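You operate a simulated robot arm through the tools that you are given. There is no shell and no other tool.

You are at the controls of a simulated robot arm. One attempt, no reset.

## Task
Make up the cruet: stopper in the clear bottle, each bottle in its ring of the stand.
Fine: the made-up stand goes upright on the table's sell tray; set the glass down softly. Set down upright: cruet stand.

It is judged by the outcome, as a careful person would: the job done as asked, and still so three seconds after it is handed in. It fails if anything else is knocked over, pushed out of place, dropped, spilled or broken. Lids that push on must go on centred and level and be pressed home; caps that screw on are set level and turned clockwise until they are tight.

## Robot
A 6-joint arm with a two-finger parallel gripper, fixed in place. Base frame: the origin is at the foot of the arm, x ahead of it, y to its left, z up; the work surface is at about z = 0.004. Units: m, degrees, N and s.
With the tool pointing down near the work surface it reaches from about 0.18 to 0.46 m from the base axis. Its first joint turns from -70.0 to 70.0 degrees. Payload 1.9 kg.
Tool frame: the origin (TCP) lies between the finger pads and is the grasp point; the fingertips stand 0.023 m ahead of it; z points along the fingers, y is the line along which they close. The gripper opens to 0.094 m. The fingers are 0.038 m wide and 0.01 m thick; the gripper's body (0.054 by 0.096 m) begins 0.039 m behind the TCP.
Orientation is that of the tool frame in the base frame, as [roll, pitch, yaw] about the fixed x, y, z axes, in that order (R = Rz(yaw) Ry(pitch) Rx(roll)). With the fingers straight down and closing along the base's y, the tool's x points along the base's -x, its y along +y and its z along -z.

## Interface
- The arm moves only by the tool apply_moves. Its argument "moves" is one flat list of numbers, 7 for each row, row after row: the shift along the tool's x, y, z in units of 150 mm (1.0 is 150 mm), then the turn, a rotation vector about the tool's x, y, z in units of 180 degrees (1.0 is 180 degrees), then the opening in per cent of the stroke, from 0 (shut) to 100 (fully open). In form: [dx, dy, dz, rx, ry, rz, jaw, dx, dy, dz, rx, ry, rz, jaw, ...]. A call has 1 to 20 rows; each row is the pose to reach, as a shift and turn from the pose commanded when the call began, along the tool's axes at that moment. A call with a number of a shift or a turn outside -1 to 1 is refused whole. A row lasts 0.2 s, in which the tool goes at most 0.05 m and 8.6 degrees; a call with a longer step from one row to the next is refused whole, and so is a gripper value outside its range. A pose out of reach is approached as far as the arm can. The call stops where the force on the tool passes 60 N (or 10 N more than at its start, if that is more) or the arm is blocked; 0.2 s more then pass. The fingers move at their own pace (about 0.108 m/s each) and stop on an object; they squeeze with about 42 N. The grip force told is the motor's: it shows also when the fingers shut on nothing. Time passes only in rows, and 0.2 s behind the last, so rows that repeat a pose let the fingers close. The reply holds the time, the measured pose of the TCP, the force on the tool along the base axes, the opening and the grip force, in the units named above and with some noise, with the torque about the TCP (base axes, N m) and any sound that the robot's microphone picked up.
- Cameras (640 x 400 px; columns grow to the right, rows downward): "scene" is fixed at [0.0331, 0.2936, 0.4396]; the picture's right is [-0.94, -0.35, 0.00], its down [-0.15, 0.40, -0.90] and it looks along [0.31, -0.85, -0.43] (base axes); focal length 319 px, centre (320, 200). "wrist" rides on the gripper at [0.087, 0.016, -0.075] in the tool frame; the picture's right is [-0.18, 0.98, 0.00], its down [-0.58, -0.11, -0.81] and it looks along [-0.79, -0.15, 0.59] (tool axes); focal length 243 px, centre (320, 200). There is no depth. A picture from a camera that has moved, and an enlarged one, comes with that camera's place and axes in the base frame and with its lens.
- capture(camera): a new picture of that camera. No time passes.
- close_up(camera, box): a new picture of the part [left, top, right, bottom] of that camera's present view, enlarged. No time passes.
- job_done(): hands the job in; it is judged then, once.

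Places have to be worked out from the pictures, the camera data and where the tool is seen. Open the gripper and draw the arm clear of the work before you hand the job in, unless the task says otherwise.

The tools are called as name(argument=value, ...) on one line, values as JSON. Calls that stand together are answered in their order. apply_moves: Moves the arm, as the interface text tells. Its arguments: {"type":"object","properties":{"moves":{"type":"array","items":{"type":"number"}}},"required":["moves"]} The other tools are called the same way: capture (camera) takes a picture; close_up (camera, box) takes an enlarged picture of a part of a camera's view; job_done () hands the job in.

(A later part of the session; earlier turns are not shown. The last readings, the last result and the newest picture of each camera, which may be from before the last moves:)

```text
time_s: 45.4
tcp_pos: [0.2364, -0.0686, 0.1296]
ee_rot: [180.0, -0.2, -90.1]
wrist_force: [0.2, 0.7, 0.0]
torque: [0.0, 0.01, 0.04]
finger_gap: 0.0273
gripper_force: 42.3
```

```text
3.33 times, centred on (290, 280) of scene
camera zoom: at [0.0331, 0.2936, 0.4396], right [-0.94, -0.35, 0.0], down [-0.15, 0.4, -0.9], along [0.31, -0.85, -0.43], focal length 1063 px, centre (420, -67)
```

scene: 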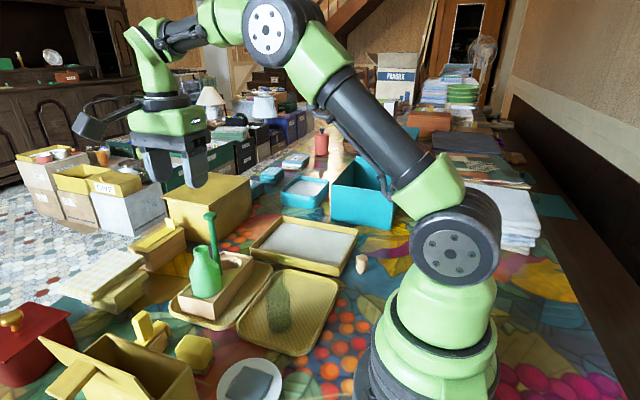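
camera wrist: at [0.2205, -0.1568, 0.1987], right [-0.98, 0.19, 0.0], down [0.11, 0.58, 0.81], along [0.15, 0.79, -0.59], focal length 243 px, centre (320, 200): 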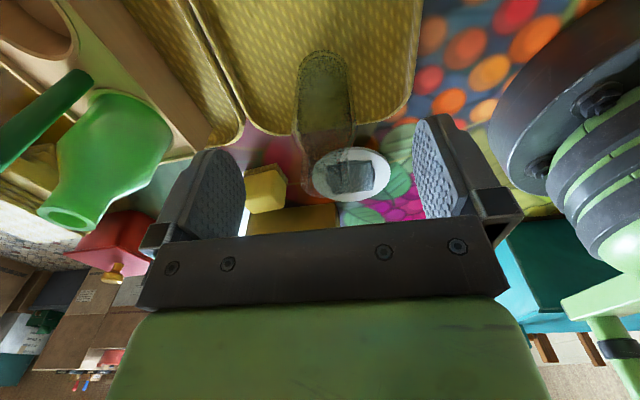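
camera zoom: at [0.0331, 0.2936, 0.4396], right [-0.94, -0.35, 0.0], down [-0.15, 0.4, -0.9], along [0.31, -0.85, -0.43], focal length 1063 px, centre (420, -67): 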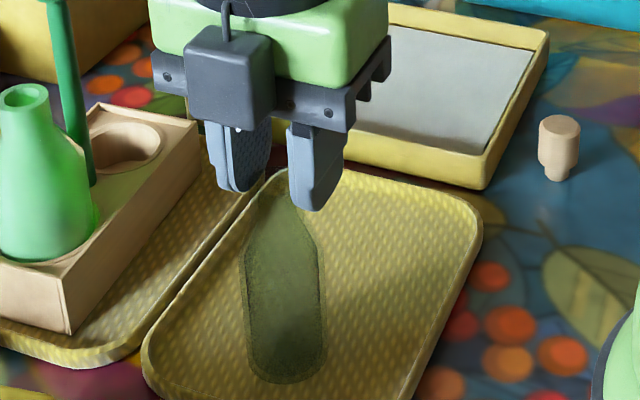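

Clear bottle neck gripped (27.3 mm). I lift it gently about 52 mm.

apply_moves(moves=[0, 0, -0.02, 0, 0, 0, 15, 0, 0, -0.06, 0, 0, 0, 15, 0, 0, -0.12, 0, 0, 0, 15, 0, 0, -0.18, 0, 0, 0, 15, 0, 0, -0.24, 0, 0, 0, 15, 0, 0, -0.3, 0, 0, 0, 15, 0, 0, -0.347, 0, 0, 0, 15, 0, 0, -0.347, 0, 0, 0, 15])

capture(camera="wrist")

close_up(camera="scene", box=[220, 190, 340, 330])

```text
time_s: 47.2
tcp_pos: [0.2354, -0.0666, 0.183]
ee_rot: [-179.8, -0.1, -90.1]
wrist_force: [-0.4, 0.0, -1.7]
torque: [-0.01, 0.0, 0.01]
finger_gap: 0.0274
gripper_force: 41.9
```

```text
taken
camera wrist: at [0.2194, -0.1523, 0.2581], right [-0.98, 0.18, 0.0], down [0.11, 0.58, 0.81], along [0.15, 0.79, -0.59], focal length 243 px, centre (320, 200)
```

wrist: 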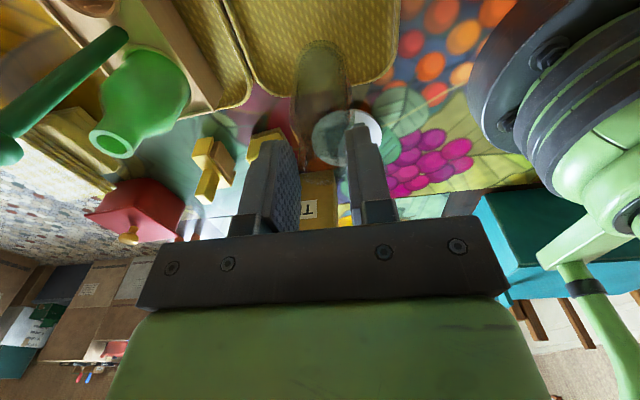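

```text
2.86 times, centred on (280, 260) of scene
camera zoom: at [0.0331, 0.2936, 0.4396], right [-0.94, -0.35, 0.0], down [-0.15, 0.4, -0.9], along [0.31, -0.85, -0.43], focal length 911 px, centre (434, 29)
```

zoom: 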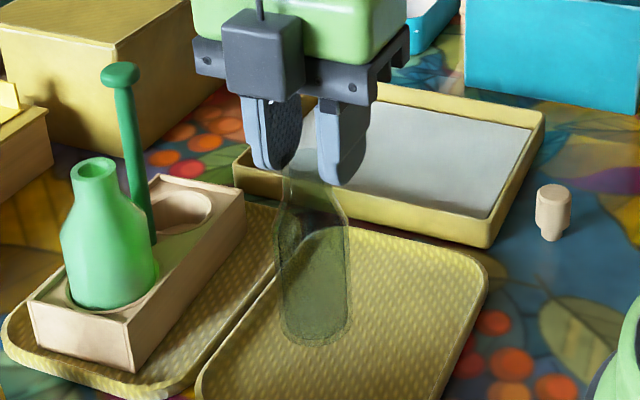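

The clear bottle hangs upright. I carry it around to a waypoint beside the small ring.

apply_moves(moves=[0.07, -0.03, 0, 0, 0, 0, 15, 0.19, -0.085, 0, 0, 0, 0, 15, 0.31, -0.14, 0, 0, 0, 0, 15, 0.42, -0.19, 0, 0, 0, 0, 15, 0.49, -0.27, 0, 0, 0, 0, 15, 0.52, -0.39, 0, 0, 0, 0, 15, 0.536, -0.51, 0, 0, 0, 0, 15, 0.536, -0.62, 0, 0, 0, 0, 15, 0.536, -0.7, 0, 0, 0, 0, 15, 0.536, -0.731, 0, 0, 0, 0, 15, 0.536, -0.731, 0, 0, 0, 0, 15])

capture(camera="wrist")

close_up(camera="wrist", box=[220, 0, 400, 120])

close_up(camera="scene", box=[180, 180, 290, 310])

```text
time_s: 49.6
tcp_pos: [0.3468, -0.1483, 0.182]
ee_rot: [179.8, -0.1, -90.0]
wrist_force: [-0.1, 1.2, -0.9]
torque: [-0.02, 0.01, -0.02]
finger_gap: 0.0269
gripper_force: 42.1
```

```text
taken
camera wrist: at [0.3301, -0.2339, 0.2571], right [-0.98, 0.18, 0.0], down [0.11, 0.58, 0.81], along [0.15, 0.79, -0.59], focal length 243 px, centre (320, 200)
```

wrist: 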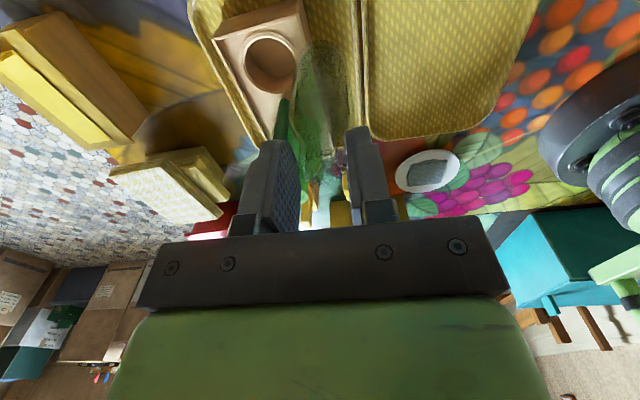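

```text
3.33 times, centred on (310, 60) of wrist
camera zoom: at [0.3301, -0.2339, 0.2571], right [-0.98, 0.18, 0.0], down [0.11, 0.58, 0.81], along [0.15, 0.79, -0.59], focal length 809 px, centre (353, 667)
```

zoom: 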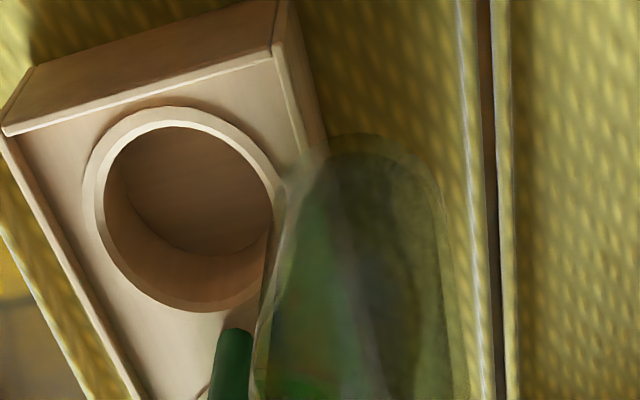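

```text
3.08 times, centred on (235, 245) of scene
camera zoom: at [0.0331, 0.2936, 0.4396], right [-0.94, -0.35, 0.0], down [-0.15, 0.4, -0.9], along [0.31, -0.85, -0.43], focal length 981 px, centre (582, 62)
```

zoom: 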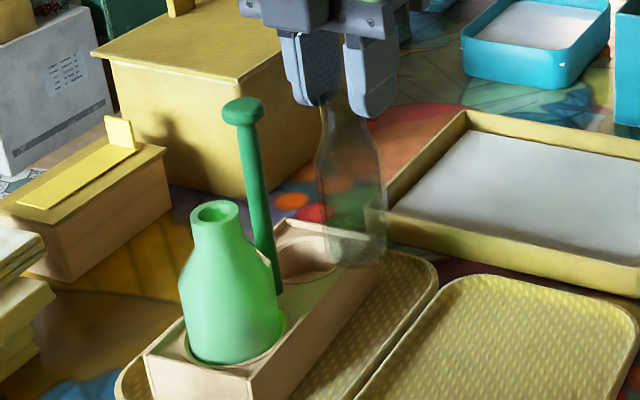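

From this view the small ring centre is ≈(0.390,-0.141), r≈22 mm; the bottle axis is ≈(0.346,-0.142). I slide the bottle over the ring.

apply_moves(moves=[-0.002, -0.06, 0, 0, 0, 0, 15, -0.004, -0.13, 0, 0, 0, 0, 15, -0.005, -0.2, 0, 0, 0, 0, 15, -0.005, -0.26, 0, 0, 0, 0, 15, -0.005, -0.285, 0, 0, 0, 0, 15, -0.005, -0.293, 0, 0, 0, 0, 15, -0.005, -0.293, 0, 0, 0, 0, 15])

close_up(camera="wrist", box=[270, 0, 370, 70])

close_up(camera="scene", box=[190, 180, 290, 290])

```text
time_s: 51.2
tcp_pos: [0.3902, -0.1466, 0.1827]
ee_rot: [-179.9, -0.1, -90.1]
wrist_force: [0.1, -0.7, -1.9]
torque: [0.0, -0.02, 0.02]
finger_gap: 0.0268
gripper_force: 41.8
```

```text
5.71 times, centred on (320, 35) of wrist
camera zoom: at [0.3737, -0.2306, 0.2572], right [-0.98, 0.18, 0.0], down [0.11, 0.58, 0.81], along [0.15, 0.79, -0.59], focal length 1386 px, centre (320, 1143)
```

zoom: 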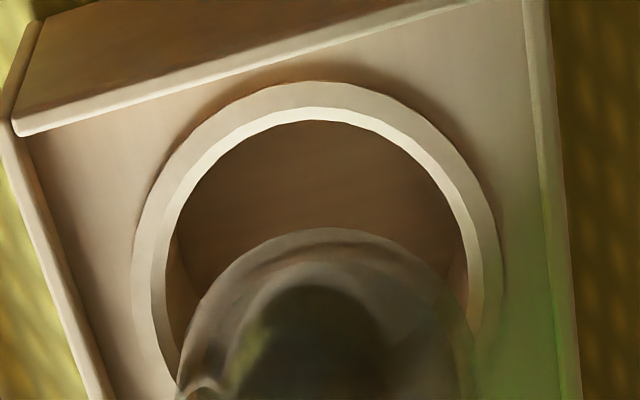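

```text
3.64 times, centred on (240, 235) of scene
camera zoom: at [0.0331, 0.2936, 0.4396], right [-0.94, -0.35, 0.0], down [-0.15, 0.4, -0.9], along [0.31, -0.85, -0.43], focal length 1159 px, centre (611, 73)
```

zoom: 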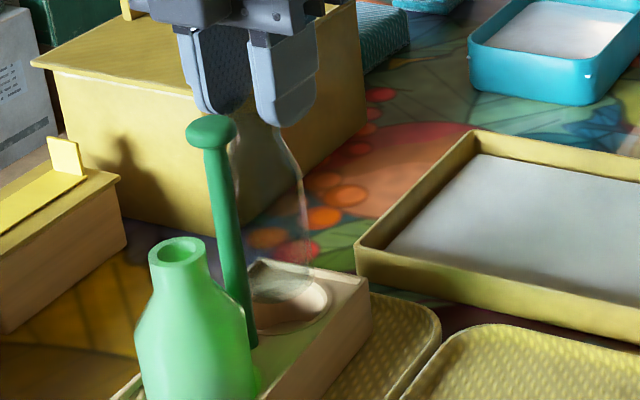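

Ring centre ≈(0.3904,-0.142), bottle ≈(0.390,-0.140). I shift -1.9 mm in y and lower to just above the lip.

apply_moves(moves=[0.0127, 0, 0.02, 0, 0, 0, 15, 0.0127, 0, 0.045, 0, 0, 0, 15, 0.0127, 0, 0.07, 0, 0, 0, 15, 0.0127, 0, 0.09, 0, 0, 0, 15, 0.0127, 0, 0.095, 0, 0, 0, 15, 0.0127, 0, 0.095, 0, 0, 0, 15])

close_up(camera="wrist", box=[270, 0, 370, 70])

close_up(camera="scene", box=[200, 190, 290, 290])

```text
time_s: 52.6
tcp_pos: [0.3911, -0.1502, 0.1692]
ee_rot: [180.0, -0.1, -90.1]
wrist_force: [0.1, -0.4, -1.6]
torque: [0.01, -0.01, -0.01]
finger_gap: 0.027
gripper_force: 41.8
```

```text
5.71 times, centred on (320, 35) of wrist
camera zoom: at [0.3739, -0.2336, 0.2438], right [-0.98, 0.19, 0.0], down [0.11, 0.58, 0.81], along [0.15, 0.79, -0.59], focal length 1386 px, centre (320, 1143)
```

zoom: 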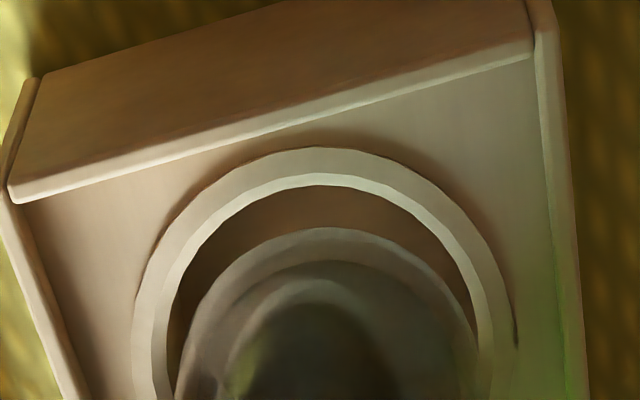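

```text
4.00 times, centred on (245, 240) of scene
camera zoom: at [0.0331, 0.2936, 0.4396], right [-0.94, -0.35, 0.0], down [-0.15, 0.4, -0.9], along [0.31, -0.85, -0.43], focal length 1275 px, centre (620, 40)
```

zoom: 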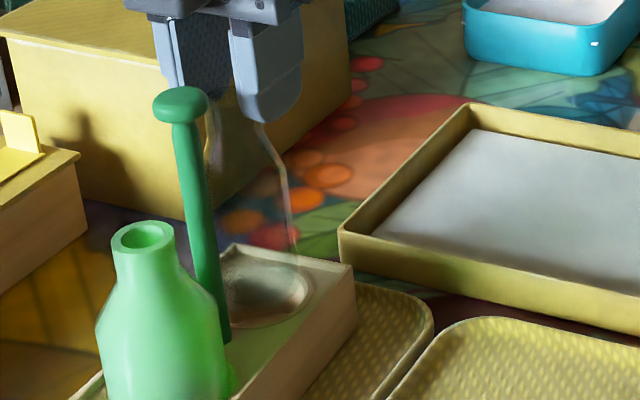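

Now the bottle base and hole look concentric (gap ≈1 mm all round). I lower about 10 mm into the lip and read the force.

apply_moves(moves=[0, -0.002, 0.013, 0, 0, 0, 15, 0, -0.002, 0.027, 0, 0, 0, 15, 0, -0.002, 0.04, 0, 0, 0, 15, 0, -0.002, 0.054, 0, 0, 0, 15, 0, -0.002, 0.067, 0, 0, 0, 15, 0, -0.002, 0.067, 0, 0, 0, 15])

close_up(camera="wrist", box=[270, 0, 370, 70])

close_up(camera="scene", box=[200, 190, 290, 290])

```text
time_s: 54.0
tcp_pos: [0.3918, -0.15, 0.1586]
ee_rot: [180.0, -0.1, -90.0]
wrist_force: [-1.0, -0.2, -0.9]
torque: [-0.02, 0.01, 0.0]
finger_gap: 0.0273
gripper_force: 41.8
```

```text
5.71 times, centred on (320, 35) of wrist
camera zoom: at [0.3741, -0.2341, 0.2329], right [-0.98, 0.19, 0.0], down [0.11, 0.58, 0.81], along [0.15, 0.79, -0.59], focal length 1386 px, centre (320, 1143)
```

zoom: 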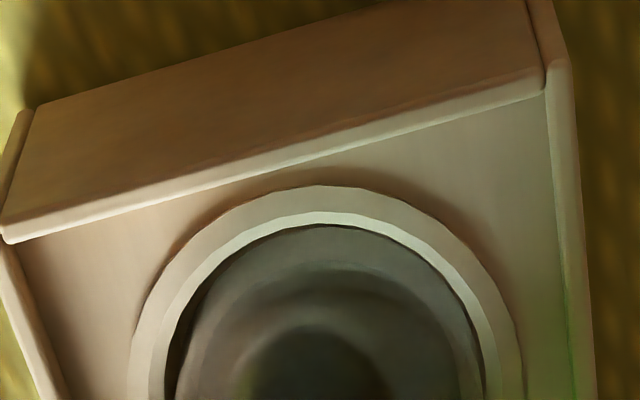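

```text
4.00 times, centred on (245, 240) of scene
camera zoom: at [0.0331, 0.2936, 0.4396], right [-0.94, -0.35, 0.0], down [-0.15, 0.4, -0.9], along [0.31, -0.85, -0.43], focal length 1275 px, centre (620, 40)
```

zoom: 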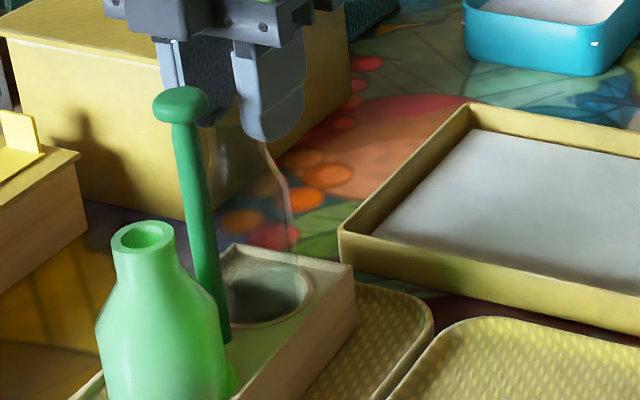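

Entering cleanly with ~0 N. The near gap is slightly tight, so I shift +0.6 mm in y and +0.4 mm in x and lower another 8 mm.

apply_moves(moves=[-0.004, -0.003, 0.007, 0, 0, 0, 15, -0.004, -0.003, 0.02, 0, 0, 0, 15, -0.004, -0.003, 0.033, 0, 0, 0, 15, -0.004, -0.003, 0.046, 0, 0, 0, 15, -0.004, -0.003, 0.053, 0, 0, 0, 15, -0.004, -0.003, 0.053, 0, 0, 0, 15])

close_up(camera="wrist", box=[270, 0, 370, 70])

close_up(camera="scene", box=[200, 190, 290, 290])

```text
time_s: 55.4
tcp_pos: [0.3909, -0.1478, 0.1496]
ee_rot: [-180.0, -0.2, -90.1]
wrist_force: [0.1, -3.7, -1.1]
torque: [-0.43, -0.01, 0.02]
finger_gap: 0.0273
gripper_force: 41.9
```

```text
5.71 times, centred on (320, 35) of wrist
camera zoom: at [0.3741, -0.2325, 0.225], right [-0.98, 0.19, 0.0], down [0.11, 0.58, 0.81], along [0.15, 0.79, -0.59], focal length 1386 px, centre (320, 1143)
```

zoom: 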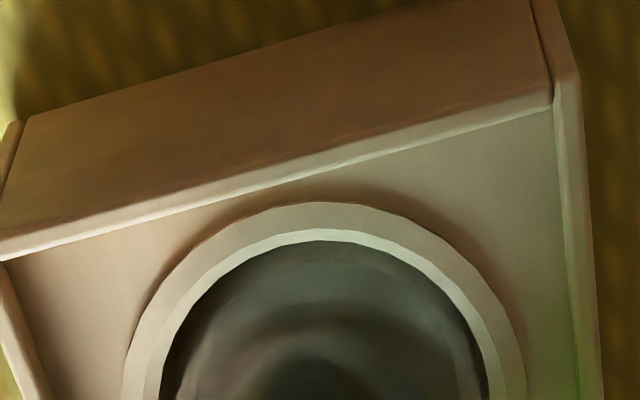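

```text
4.00 times, centred on (245, 240) of scene
camera zoom: at [0.0331, 0.2936, 0.4396], right [-0.94, -0.35, 0.0], down [-0.15, 0.4, -0.9], along [0.31, -0.85, -0.43], focal length 1275 px, centre (620, 40)
```

zoom: 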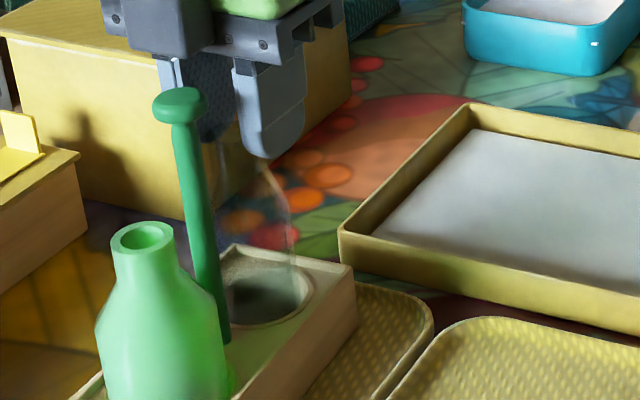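

A -3.7 N side force shows contact on the +y side, so I shift back 0.8 mm and lower ~7 mm more.

apply_moves(moves=[0.005, 0, 0, 0, 0, 0, 15, 0.005, 0, 0.01, 0, 0, 0, 15, 0.005, 0, 0.02, 0, 0, 0, 15, 0.005, 0, 0.03, 0, 0, 0, 15, 0.005, 0, 0.04, 0, 0, 0, 15, 0.005, 0, 0.047, 0, 0, 0, 15, 0.005, 0, 0.047, 0, 0, 0, 15])

close_up(camera="wrist", box=[270, 0, 370, 70])

close_up(camera="scene", box=[190, 170, 290, 290])

```text
time_s: 57.0
tcp_pos: [0.3907, -0.1493, 0.1438]
ee_rot: [180.0, -0.2, -90.1]
wrist_force: [0.0, 0.4, -1.3]
torque: [-0.01, 0.01, 0.01]
finger_gap: 0.0272
gripper_force: 42.4
```

```text
5.71 times, centred on (320, 35) of wrist
camera zoom: at [0.3741, -0.2338, 0.2186], right [-0.98, 0.19, 0.0], down [0.11, 0.58, 0.81], along [0.15, 0.79, -0.59], focal length 1386 px, centre (320, 1143)
```

zoom: 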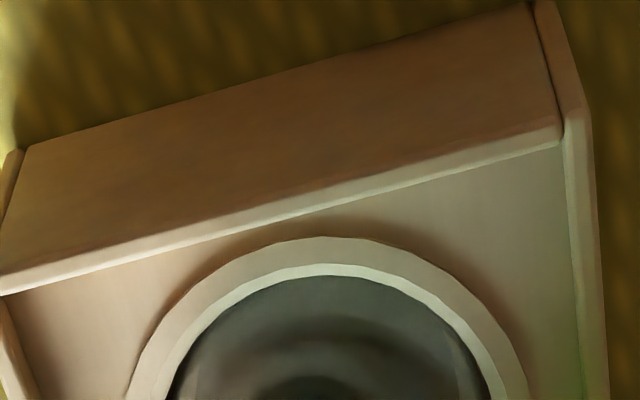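

```text
3.33 times, centred on (240, 230) of scene
camera zoom: at [0.0331, 0.2936, 0.4396], right [-0.94, -0.35, 0.0], down [-0.15, 0.4, -0.9], along [0.31, -0.85, -0.43], focal length 1063 px, centre (587, 100)
```

zoom: 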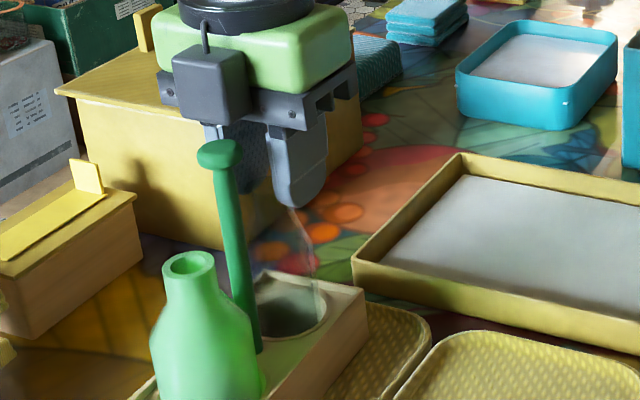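

Side force back to zero. The floor should be ~4.5 mm below; I step down in small increments.

apply_moves(moves=[0, 0, 0.006, 0, 0, 0, 15, 0, 0, 0.012, 0, 0, 0, 15, 0, 0, 0.018, 0, 0, 0, 15, 0, 0, 0.018, 0, 0, 0, 15])

close_up(camera="scene", box=[190, 170, 290, 290])

```text
time_s: 58.0
tcp_pos: [0.3913, -0.1494, 0.1408]
ee_rot: [180.0, -0.1, -90.0]
wrist_force: [-0.2, 0.3, -2.0]
torque: [-0.01, 0.0, 0.0]
finger_gap: 0.0268
gripper_force: 41.9
```

```text
3.33 times, centred on (240, 230) of scene
camera zoom: at [0.0331, 0.2936, 0.4396], right [-0.94, -0.35, 0.0], down [-0.15, 0.4, -0.9], along [0.31, -0.85, -0.43], focal length 1063 px, centre (587, 100)
```

zoom: 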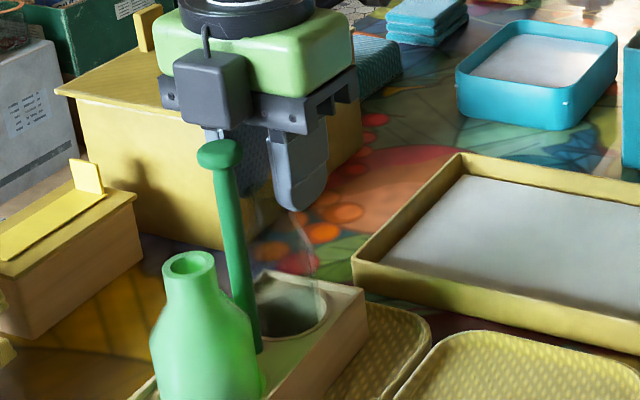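

Still free. I continue with finer steps of about 0.7 mm.

apply_moves(moves=[0, 0, 0.005, 0, 0, 0, 15, 0, 0, 0.009, 0, 0, 0, 15, 0, 0, 0.009, 0, 0, 0, 15])

```text
time_s: 58.8
tcp_pos: [0.3906, -0.1481, 0.1389]
ee_rot: [-180.0, -0.1, -90.1]
wrist_force: [0.1, 0.4, -1.3]
torque: [-0.04, 0.02, -0.02]
finger_gap: 0.0271
gripper_force: 41.9
```

apply_moves(moves=[0, 0, 0.004, 0, 0, 0, 15, 0, 0, 0.004, 0, 0, 0, 15])

close_up(camera="scene", box=[200, 190, 270, 240])

```text
time_s: 59.4
tcp_pos: [0.3915, -0.1486, 0.1395]
ee_rot: [-179.9, -0.1, -90.1]
wrist_force: [-6.5, 2.1, 7.9]
torque: [0.22, 0.26, 0.09]
finger_gap: 0.0271
gripper_force: 41.9
```

```text
8.00 times, centred on (235, 215) of scene
camera zoom: at [0.033, 0.2936, 0.4396], right [-0.94, -0.35, 0.0], down [-0.15, 0.4, -0.9], along [0.31, -0.85, -0.43], focal length 2550 px, centre (1000, 80)
```

zoom: 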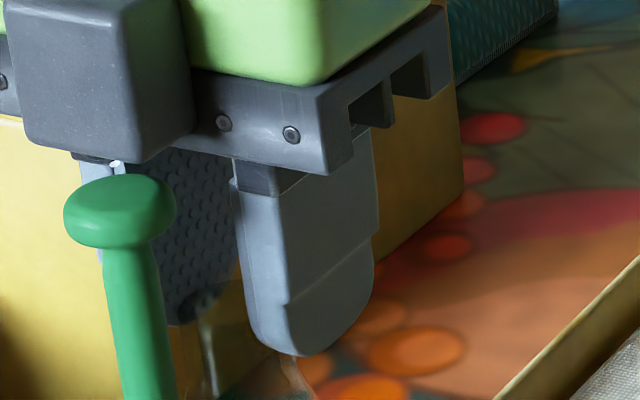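

Contact: +9 N vertically at TCP z≈0.139, just where the floor was expected, and the box is still ~15 mm above the knob. I ease off 0.3 mm and open the jaws gently.

apply_moves(moves=[0, 0, -0.002, 0, 0, 0, 15, 0, 0, -0.002, 0, 0, 0, 30, 0, 0, -0.002, 0, 0, 0, 32, 0, 0, -0.002, 0, 0, 0, 36, 0, 0, -0.002, 0, 0, 0, 42, 0, 0, -0.002, 0, 0, 0, 50, 0, 0, -0.002, 0, 0, 0, 60, 0, 0, -0.002, 0, 0, 0, 60])

capture(camera="wrist")

close_up(camera="scene", box=[180, 190, 280, 310])

```text
time_s: 61.2
tcp_pos: [0.3901, -0.1486, 0.139]
ee_rot: [180.0, -0.1, -90.1]
wrist_force: [0.5, 0.2, 0.1]
torque: [0.02, -0.03, -0.01]
finger_gap: 0.0565
gripper_force: 0.1
```

```text
taken
camera wrist: at [0.3742, -0.2328, 0.2136], right [-0.98, 0.19, 0.0], down [0.11, 0.58, 0.81], along [0.15, 0.79, -0.59], focal length 243 px, centre (320, 200)
```

wrist: 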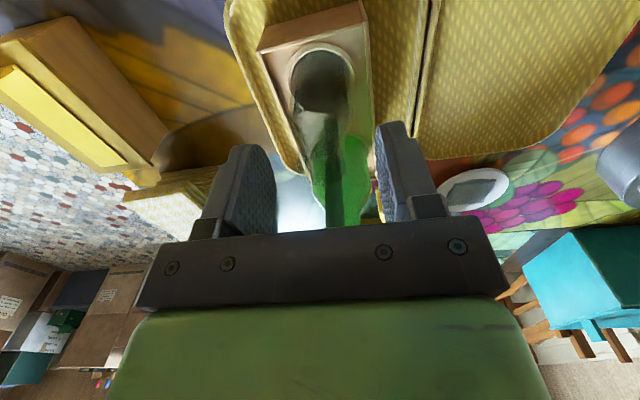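

```text
3.33 times, centred on (230, 250) of scene
camera zoom: at [0.0331, 0.2936, 0.4396], right [-0.94, -0.35, 0.0], down [-0.15, 0.4, -0.9], along [0.31, -0.85, -0.43], focal length 1063 px, centre (620, 33)
```

zoom: 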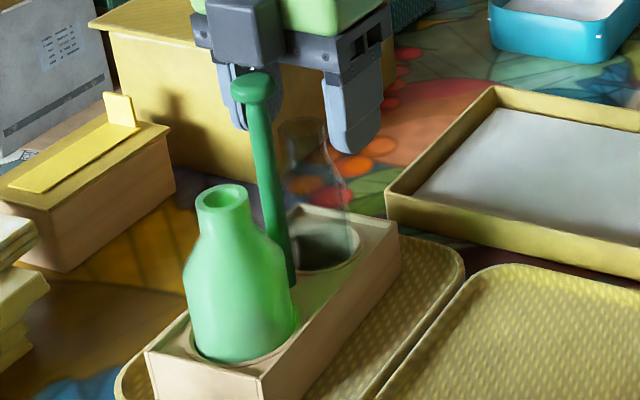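

Clear bottle is seated in the small ring (neck top ≈ (0.390,-0.142,0.1275)). I raise the gripper straight up, clear of everything.

apply_moves(moves=[0, 0, -0.03, 0, 0, 0, 60, 0, 0, -0.1, 0, 0, 0, 60, 0, 0, -0.2, 0, 0, 0, 60, 0, 0, -0.35, 0, 0, 0, 60, 0, 0, -0.55, 0, 0, 0, 60, 0, 0, -0.75, 0, 0, 0, 60, 0, 0, -0.95, 0, 0, 0, 60])

close_up(camera="wrist", box=[240, 0, 400, 120])

close_up(camera="scene", box=[180, 200, 280, 320])

```text
time_s: 62.8
tcp_pos: [0.3881, -0.1493, 0.2819]
ee_rot: [180.0, -0.1, -90.0]
wrist_force: [-0.4, -0.4, 0.1]
torque: [0.02, 0.02, 0.02]
finger_gap: 0.0565
gripper_force: 0.0
```

```text
3.33 times, centred on (320, 60) of wrist
camera zoom: at [0.3712, -0.2341, 0.3569], right [-0.98, 0.18, 0.0], down [0.11, 0.58, 0.81], along [0.15, 0.79, -0.59], focal length 809 px, centre (320, 667)
```

zoom: 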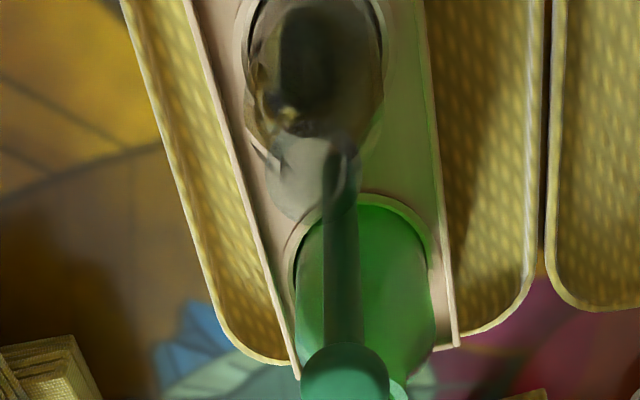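

```text
3.33 times, centred on (230, 260) of scene
camera zoom: at [0.0331, 0.2936, 0.4396], right [-0.94, -0.35, 0.0], down [-0.15, 0.4, -0.9], along [0.31, -0.85, -0.43], focal length 1063 px, centre (620, 0)
```

zoom: 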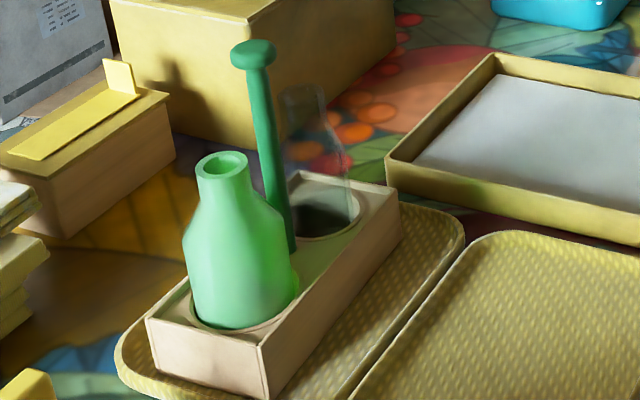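

Both bottles are properly in their rings. Now I travel towards the stopper, turning the wrist back towards yaw 180, first half.

apply_moves(moves=[0.05, 0.108, 0, 0, 0, 0.031, 60, 0.1, 0.217, 0, 0, 0, 0.0625, 60, 0.15, 0.325, 0, 0, 0, 0.094, 60, 0.2, 0.433, 0, 0, 0, 0.125, 60, 0.25, 0.542, 0, 0, 0, 0.156, 70, 0.3, 0.65, 0, 0, 0, 0.1875, 80, 0.35, 0.758, 0, 0, 0, 0.219, 90, 0.4, 0.867, 0, 0, 0, 0.25, 100])

capture(camera="wrist")

```text
time_s: 64.6
tcp_pos: [0.2614, -0.2098, 0.2814]
ee_rot: [-179.8, -0.1, -135.0]
wrist_force: [-0.5, 0.2, -1.4]
torque: [0.0, -0.02, 0.0]
finger_gap: 0.094
gripper_force: 0.1
```

```text
taken
camera wrist: at [0.1883, -0.2575, 0.3558], right [-0.56, 0.83, 0.0], down [0.49, 0.33, 0.81], along [0.67, 0.45, -0.59], focal length 243 px, centre (320, 200)
```

wrist: 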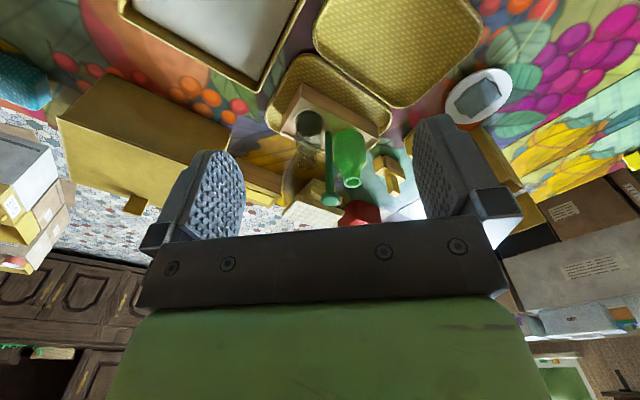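

Next I go above the stopper at about (0.14,-0.26) with yaw 180.

apply_moves(moves=[0.1, 0.04, 0.05, 0, 0, 0.031, 100, 0.205, 0.08, 0.1, 0, 0, 0.0625, 100, 0.31, 0.12, 0.16, 0, 0, 0.094, 100, 0.41, 0.16, 0.22, 0, 0, 0.125, 100, 0.51, 0.2, 0.28, 0, 0, 0.156, 100, 0.615, 0.24, 0.34, 0, 0, 0.1875, 100, 0.72, 0.28, 0.4, 0, 0, 0.219, 100, 0.82, 0.32, 0.46, 0, 0, 0.25, 100, 0.82, 0.32, 0.467, 0, 0, 0.25, 100])

capture(camera="wrist")

close_up(camera="wrist", box=[270, 0, 370, 80])

```text
time_s: 66.6
tcp_pos: [0.1398, -0.2619, 0.2129]
ee_rot: [-179.9, 0.0, 179.9]
wrist_force: [-0.8, -0.9, -0.2]
torque: [0.0, 0.01, 0.02]
finger_gap: 0.0939
gripper_force: 0.0
```

```text
taken
camera wrist: at [0.0536, -0.2438, 0.2867], right [0.19, 0.98, 0.0], down [0.58, -0.11, 0.81], along [0.79, -0.15, -0.59], focal length 243 px, centre (320, 200)
```

wrist: 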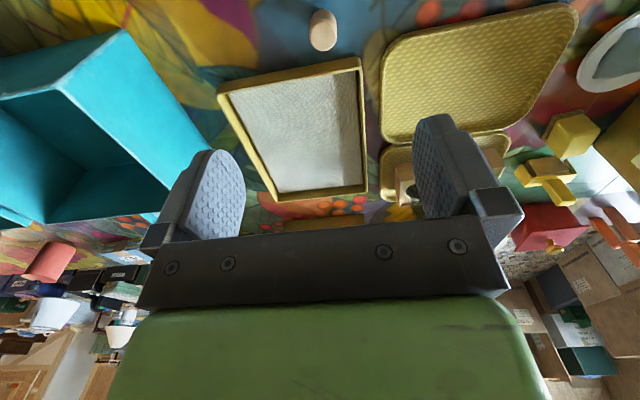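

```text
5.00 times, centred on (320, 40) of wrist
camera zoom: at [0.0536, -0.2438, 0.2867], right [0.19, 0.98, 0.0], down [0.58, -0.11, 0.81], along [0.79, -0.15, -0.59], focal length 1213 px, centre (320, 1000)
```

zoom: 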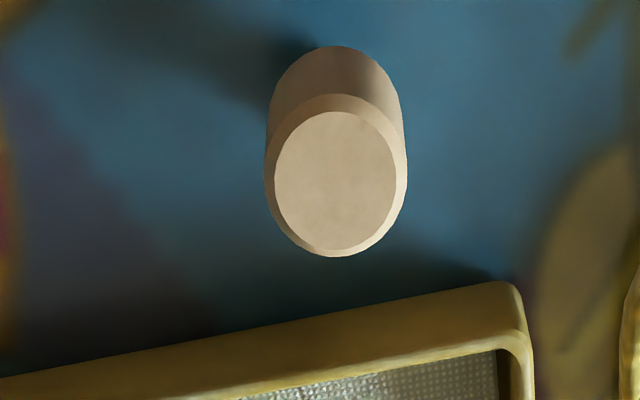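

Stopper: head top centre at (0.142,-0.2577,0.041), head ≈26 mm wide. I descend over it in two stages, aligning x and y.

apply_moves(moves=[-0.003, 0.005, 0.2, 0, 0, 0, 100, -0.006, 0.01, 0.4, 0, 0, 0, 100, -0.011, 0.014, 0.58, 0, 0, 0, 100, -0.011, 0.014, 0.73, 0, 0, 0, 100, -0.011, 0.014, 0.82, 0, 0, 0, 100, -0.011, 0.014, 0.82, 0, 0, 0, 100])

capture(camera="wrist")

close_up(camera="wrist", box=[260, 80, 380, 200])

close_up(camera="scene", box=[310, 180, 420, 300])

```text
time_s: 68.0
tcp_pos: [0.1401, -0.2606, 0.0893]
ee_rot: [-179.8, 0.2, 179.9]
wrist_force: [0.4, -0.4, -0.8]
torque: [0.02, -0.02, -0.01]
finger_gap: 0.094
gripper_force: 0.0
```

```text
taken
camera wrist: at [0.0544, -0.2426, 0.1642], right [0.19, 0.98, 0.0], down [0.58, -0.11, 0.81], along [0.79, -0.15, -0.59], focal length 243 px, centre (320, 200)
```

wrist: 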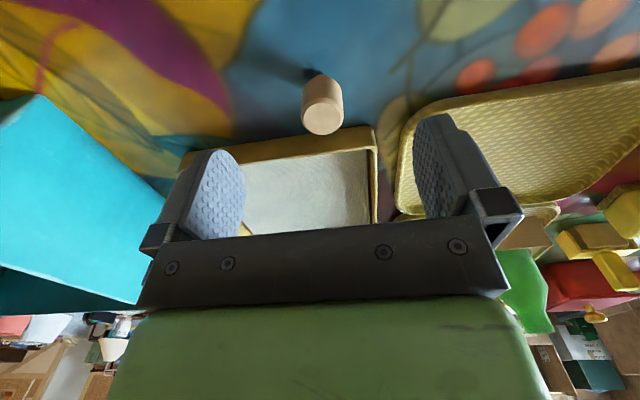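

```text
3.33 times, centred on (320, 140) of wrist
camera zoom: at [0.0544, -0.2426, 0.1642], right [0.19, 0.98, 0.0], down [0.58, -0.11, 0.81], along [0.79, -0.15, -0.59], focal length 809 px, centre (320, 400)
```

zoom: 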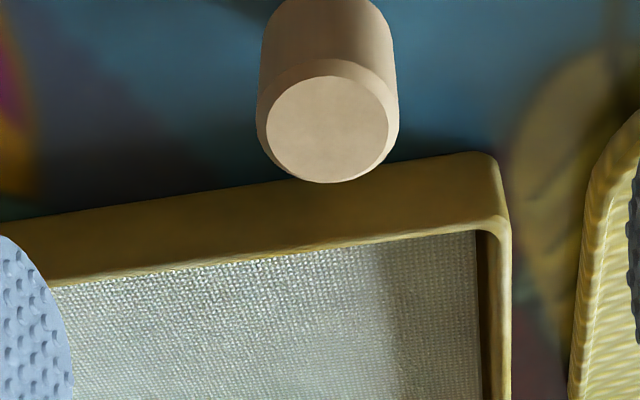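

```text
3.33 times, centred on (365, 240) of scene
camera zoom: at [0.0331, 0.2936, 0.4396], right [-0.94, -0.35, 0.0], down [-0.15, 0.4, -0.9], along [0.31, -0.85, -0.43], focal length 1063 px, centre (170, 67)
```

zoom: 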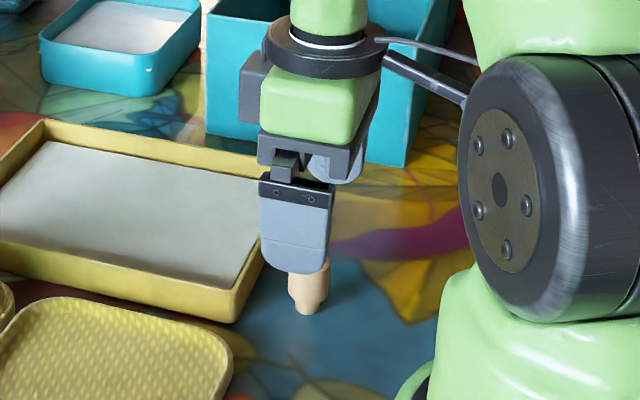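

Well aligned. I lower to TCP z≈0.042 so the pads span the stopper's head.

apply_moves(moves=[0, 0.005, 0.1, 0, 0, 0, 100, 0, 0.007, 0.2, 0, 0, 0, 100, 0, 0.007, 0.27, 0, 0, 0, 100, 0, 0.007, 0.305, 0, 0, 0, 100, 0, 0.007, 0.315, 0, 0, 0, 100, 0, 0.007, 0.315, 0, 0, 0, 100])

capture(camera="wrist")

close_up(camera="scene", box=[320, 200, 420, 300])

```text
time_s: 69.4
tcp_pos: [0.1418, -0.2594, 0.0423]
ee_rot: [-179.9, 0.0, 179.9]
wrist_force: [0.7, 0.0, 0.5]
torque: [0.0, 0.02, 0.0]
finger_gap: 0.0941
gripper_force: 0.1
```

```text
taken
camera wrist: at [0.0551, -0.2403, 0.1168], right [0.19, 0.98, 0.0], down [0.58, -0.11, 0.81], along [0.79, -0.15, -0.59], focal length 243 px, centre (320, 200)
```

wrist: 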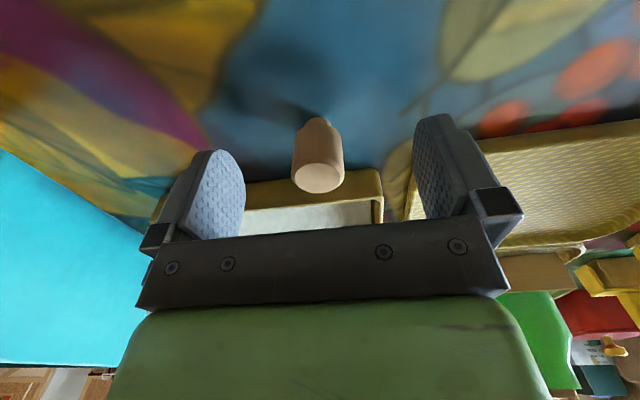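

```text
4.00 times, centred on (370, 250) of scene
camera zoom: at [0.0331, 0.2936, 0.4396], right [-0.94, -0.35, 0.0], down [-0.15, 0.4, -0.9], along [0.31, -0.85, -0.43], focal length 1275 px, centre (120, 0)
```

zoom: 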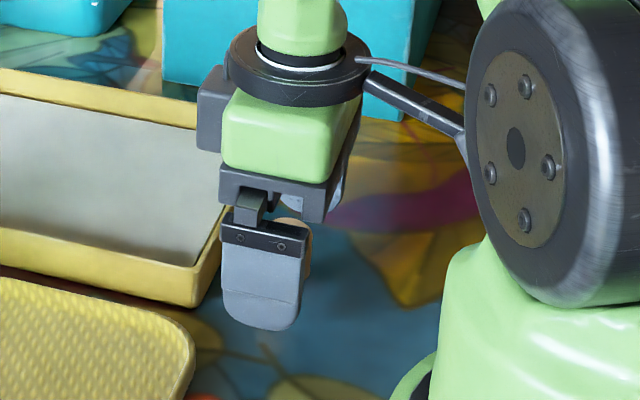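

The stopper head is between the pads. I close slowly.

apply_moves(moves=[0.008, 0, 0, 0, 0, 0, 70, 0.008, 0, 0, 0, 0, 0, 45, 0.008, 0, 0, 0, 0, 0, 35, 0.008, 0, 0, 0, 0, 0, 31, 0.008, 0, 0, 0, 0, 0, 29, 0.008, 0, 0, 0, 0, 0, 28, 0.008, 0, 0, 0, 0, 0, 27, 0.008, 0, 0, 0, 0, 0, 26, 0.008, 0, 0, 0, 0, 0, 25, 0.008, 0, 0, 0, 0, 0, 23, 0.008, 0, 0, 0, 0, 0, 20, 0.008, 0, 0, 0, 0, 0, 12, 0.008, 0, 0, 0, 0, 0, 12])

capture(camera="wrist")

```text
time_s: 72.2
tcp_pos: [0.1408, -0.2586, 0.0435]
ee_rot: [-179.9, 0.0, 179.9]
wrist_force: [-0.6, -0.3, -0.9]
torque: [-0.03, 0.01, 0.03]
finger_gap: 0.023
gripper_force: 41.7
```

```text
taken
camera wrist: at [0.0535, -0.2399, 0.1165], right [0.19, 0.98, 0.0], down [0.58, -0.11, 0.81], along [0.79, -0.15, -0.59], focal length 243 px, centre (320, 200)
```

wrist: 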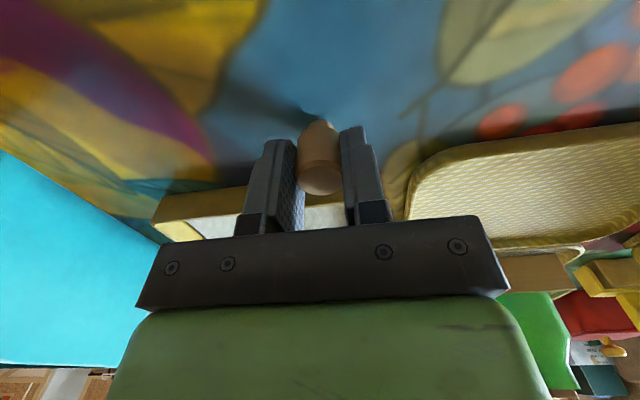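

Gap reads 23.0 mm with full grip force. I check the stopper's attitude closely before lifting.

close_up(camera="wrist", box=[260, 90, 380, 220])

close_up(camera="scene", box=[340, 220, 410, 290])

```text
3.08 times, centred on (320, 155) of wrist
camera zoom: at [0.0535, -0.2399, 0.1165], right [0.19, 0.98, 0.0], down [0.58, -0.11, 0.81], along [0.79, -0.15, -0.59], focal length 746 px, centre (320, 338)
```

zoom: 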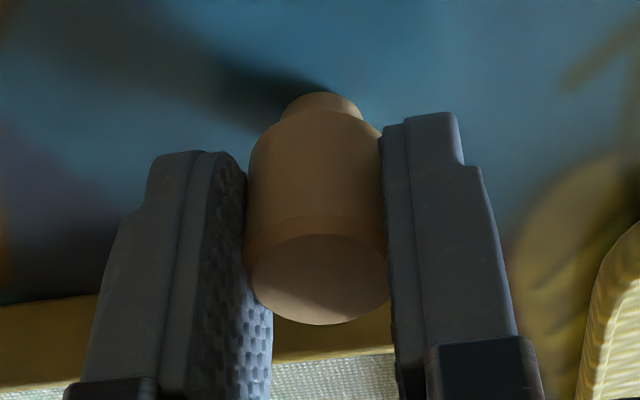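

```text
5.71 times, centred on (375, 255) of scene
camera zoom: at [0.0331, 0.2936, 0.4396], right [-0.94, -0.35, 0.0], down [-0.15, 0.4, -0.9], along [0.31, -0.85, -0.43], focal length 1822 px, centre (6, -114)
```

zoom: 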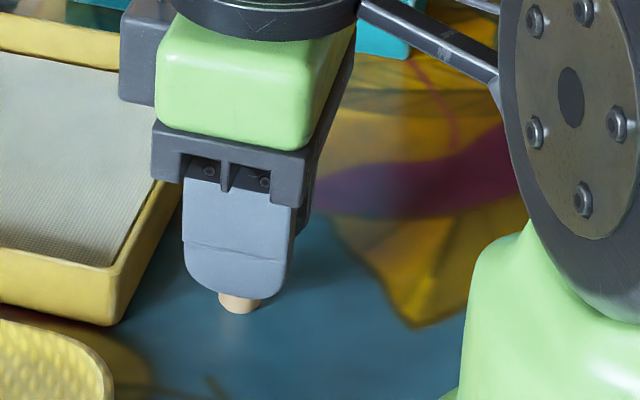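

The stopper is upright in the grip, plug downwards. I lift it straight up.

apply_moves(moves=[0, 0, -0.03, 0, 0, 0, 12, 0, 0, -0.1, 0, 0, 0, 12, 0, 0, -0.22, 0, 0, 0, 12, 0, 0, -0.38, 0, 0, 0, 12, 0, 0, -0.56, 0, 0, 0, 12, 0, 0, -0.74, 0, 0, 0, 12, 0, 0, -0.92, 0, 0, 0, 12, 0, 0, -1.0, 0, 0, 0, 12])

close_up(camera="wrist", box=[260, 90, 380, 220])

close_up(camera="scene", box=[310, 140, 410, 240])

```text
time_s: 74.0
tcp_pos: [0.1406, -0.2584, 0.1925]
ee_rot: [-179.9, 0.1, -180.0]
wrist_force: [1.0, -0.4, -0.2]
torque: [0.01, 0.03, 0.03]
finger_gap: 0.0234
gripper_force: 42.2
```

```text
3.08 times, centred on (320, 155) of wrist
camera zoom: at [0.0527, -0.2404, 0.2674], right [0.18, 0.98, 0.0], down [0.58, -0.11, 0.81], along [0.79, -0.15, -0.59], focal length 746 px, centre (320, 338)
```

zoom: 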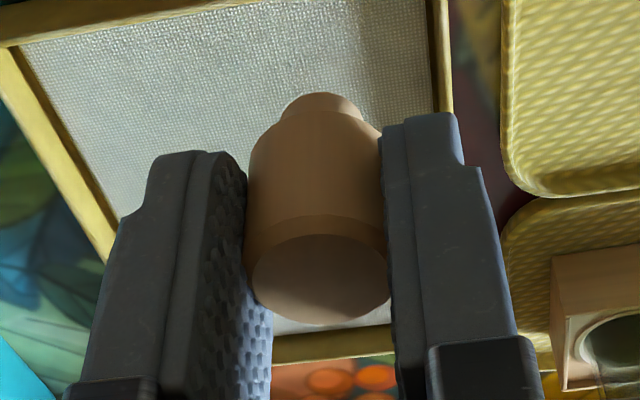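

```text
4.00 times, centred on (360, 190) of scene
camera zoom: at [0.0331, 0.2936, 0.4396], right [-0.94, -0.35, 0.0], down [-0.15, 0.4, -0.9], along [0.31, -0.85, -0.43], focal length 1275 px, centre (160, 240)
```

zoom: 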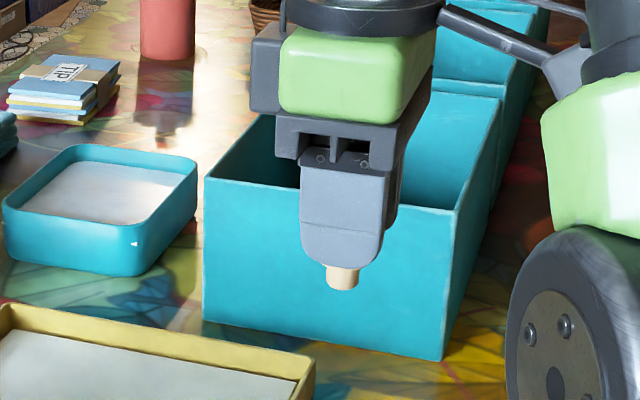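

Stopper held securely: head bottom ≈26 mm and plug tip ≈37 mm below the TCP. I carry it up and towards the clear bottle, turning to yaw -90 on the way.

apply_moves(moves=[-0.05, 0.02, -0.12, 0, 0, 0, 12, -0.12, 0.05, -0.25, 0, 0, -0.031, 12, -0.22, 0.09, -0.36, 0, 0, -0.062, 12, -0.33, 0.135, -0.43, 0, 0, -0.094, 12, -0.45, 0.185, -0.467, 0, 0, -0.125, 12, -0.57, 0.235, -0.467, 0, 0, -0.156, 12, -0.69, 0.285, -0.467, 0, 0, -0.188, 12, -0.78, 0.32, -0.467, 0, 0, -0.22, 12, -0.8, 0.333, -0.467, 0, 0, -0.25, 12])

capture(camera="wrist")

```text
time_s: 76.0
tcp_pos: [0.2603, -0.2063, 0.2611]
ee_rot: [-179.9, 0.0, -134.8]
wrist_force: [-0.4, 0.7, -0.1]
torque: [0.02, 0.0, 0.03]
finger_gap: 0.0229
gripper_force: 42.1
```

```text
taken
camera wrist: at [0.1875, -0.2552, 0.3358], right [-0.57, 0.82, 0.0], down [0.49, 0.34, 0.81], along [0.67, 0.46, -0.59], focal length 243 px, centre (320, 200)
```

wrist: 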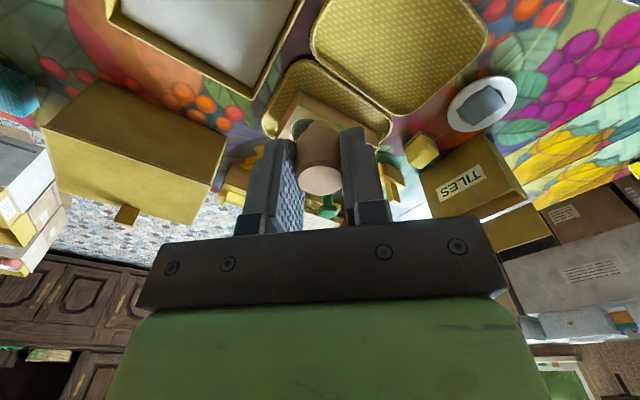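

Second leg: to above the clear bottle's neck at (0.390,-0.142), yaw -90.

apply_moves(moves=[-0.08, -0.03, 0, 0, 0, -0.031, 12, -0.2, -0.07, 0, 0, 0, -0.062, 12, -0.33, -0.115, 0, 0, 0, -0.094, 12, -0.46, -0.16, 0, 0, 0, -0.125, 12, -0.59, -0.205, 0, 0, 0, -0.156, 12, -0.72, -0.25, 0.02, 0, 0, -0.188, 12, -0.84, -0.29, 0.05, 0, 0, -0.22, 12, -0.9, -0.312, 0.067, 0, 0, -0.25, 12, -0.908, -0.315, 0.067, 0, 0, -0.25, 12, -0.908, -0.315, 0.067, 0, 0, -0.25, 12])

capture(camera="wrist")

close_up(camera="wrist", box=[260, 50, 380, 200])

close_up(camera="scene", box=[180, 130, 280, 290])

```text
time_s: 78.2
tcp_pos: [0.3893, -0.1461, 0.2513]
ee_rot: [-179.9, -0.1, -90.0]
wrist_force: [0.4, 0.2, -0.4]
torque: [-0.02, -0.02, 0.02]
finger_gap: 0.0229
gripper_force: 42.6
```

```text
taken
camera wrist: at [0.3731, -0.2314, 0.327], right [-0.98, 0.18, 0.0], down [0.11, 0.58, 0.81], along [0.15, 0.79, -0.59], focal length 243 px, centre (320, 200)
```

wrist: 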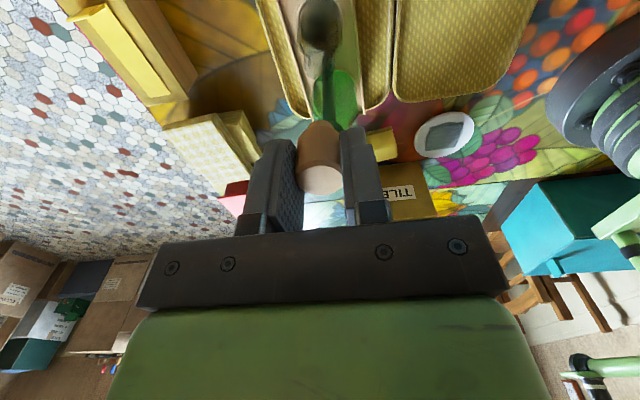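

```text
2.67 times, centred on (320, 125) of wrist
camera zoom: at [0.3731, -0.2314, 0.327], right [-0.98, 0.18, 0.0], down [0.11, 0.58, 0.81], along [0.15, 0.79, -0.59], focal length 647 px, centre (320, 400)
```

zoom: 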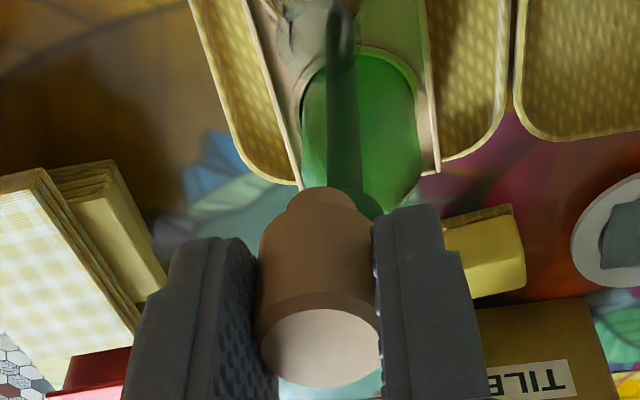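

```text
2.50 times, centred on (230, 210) of scene
camera zoom: at [0.0331, 0.2936, 0.4396], right [-0.94, -0.35, 0.0], down [-0.15, 0.4, -0.9], along [0.31, -0.85, -0.43], focal length 797 px, centre (545, 175)
```

zoom: 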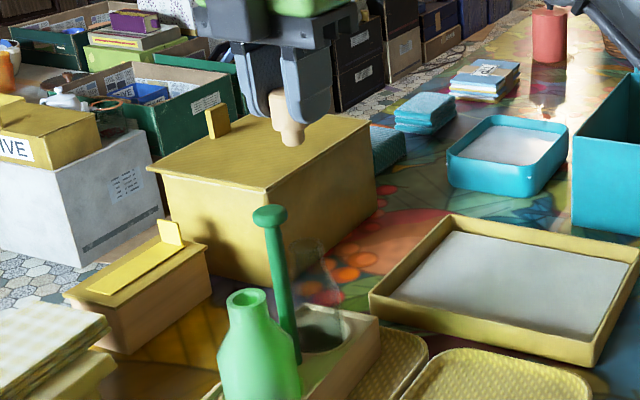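

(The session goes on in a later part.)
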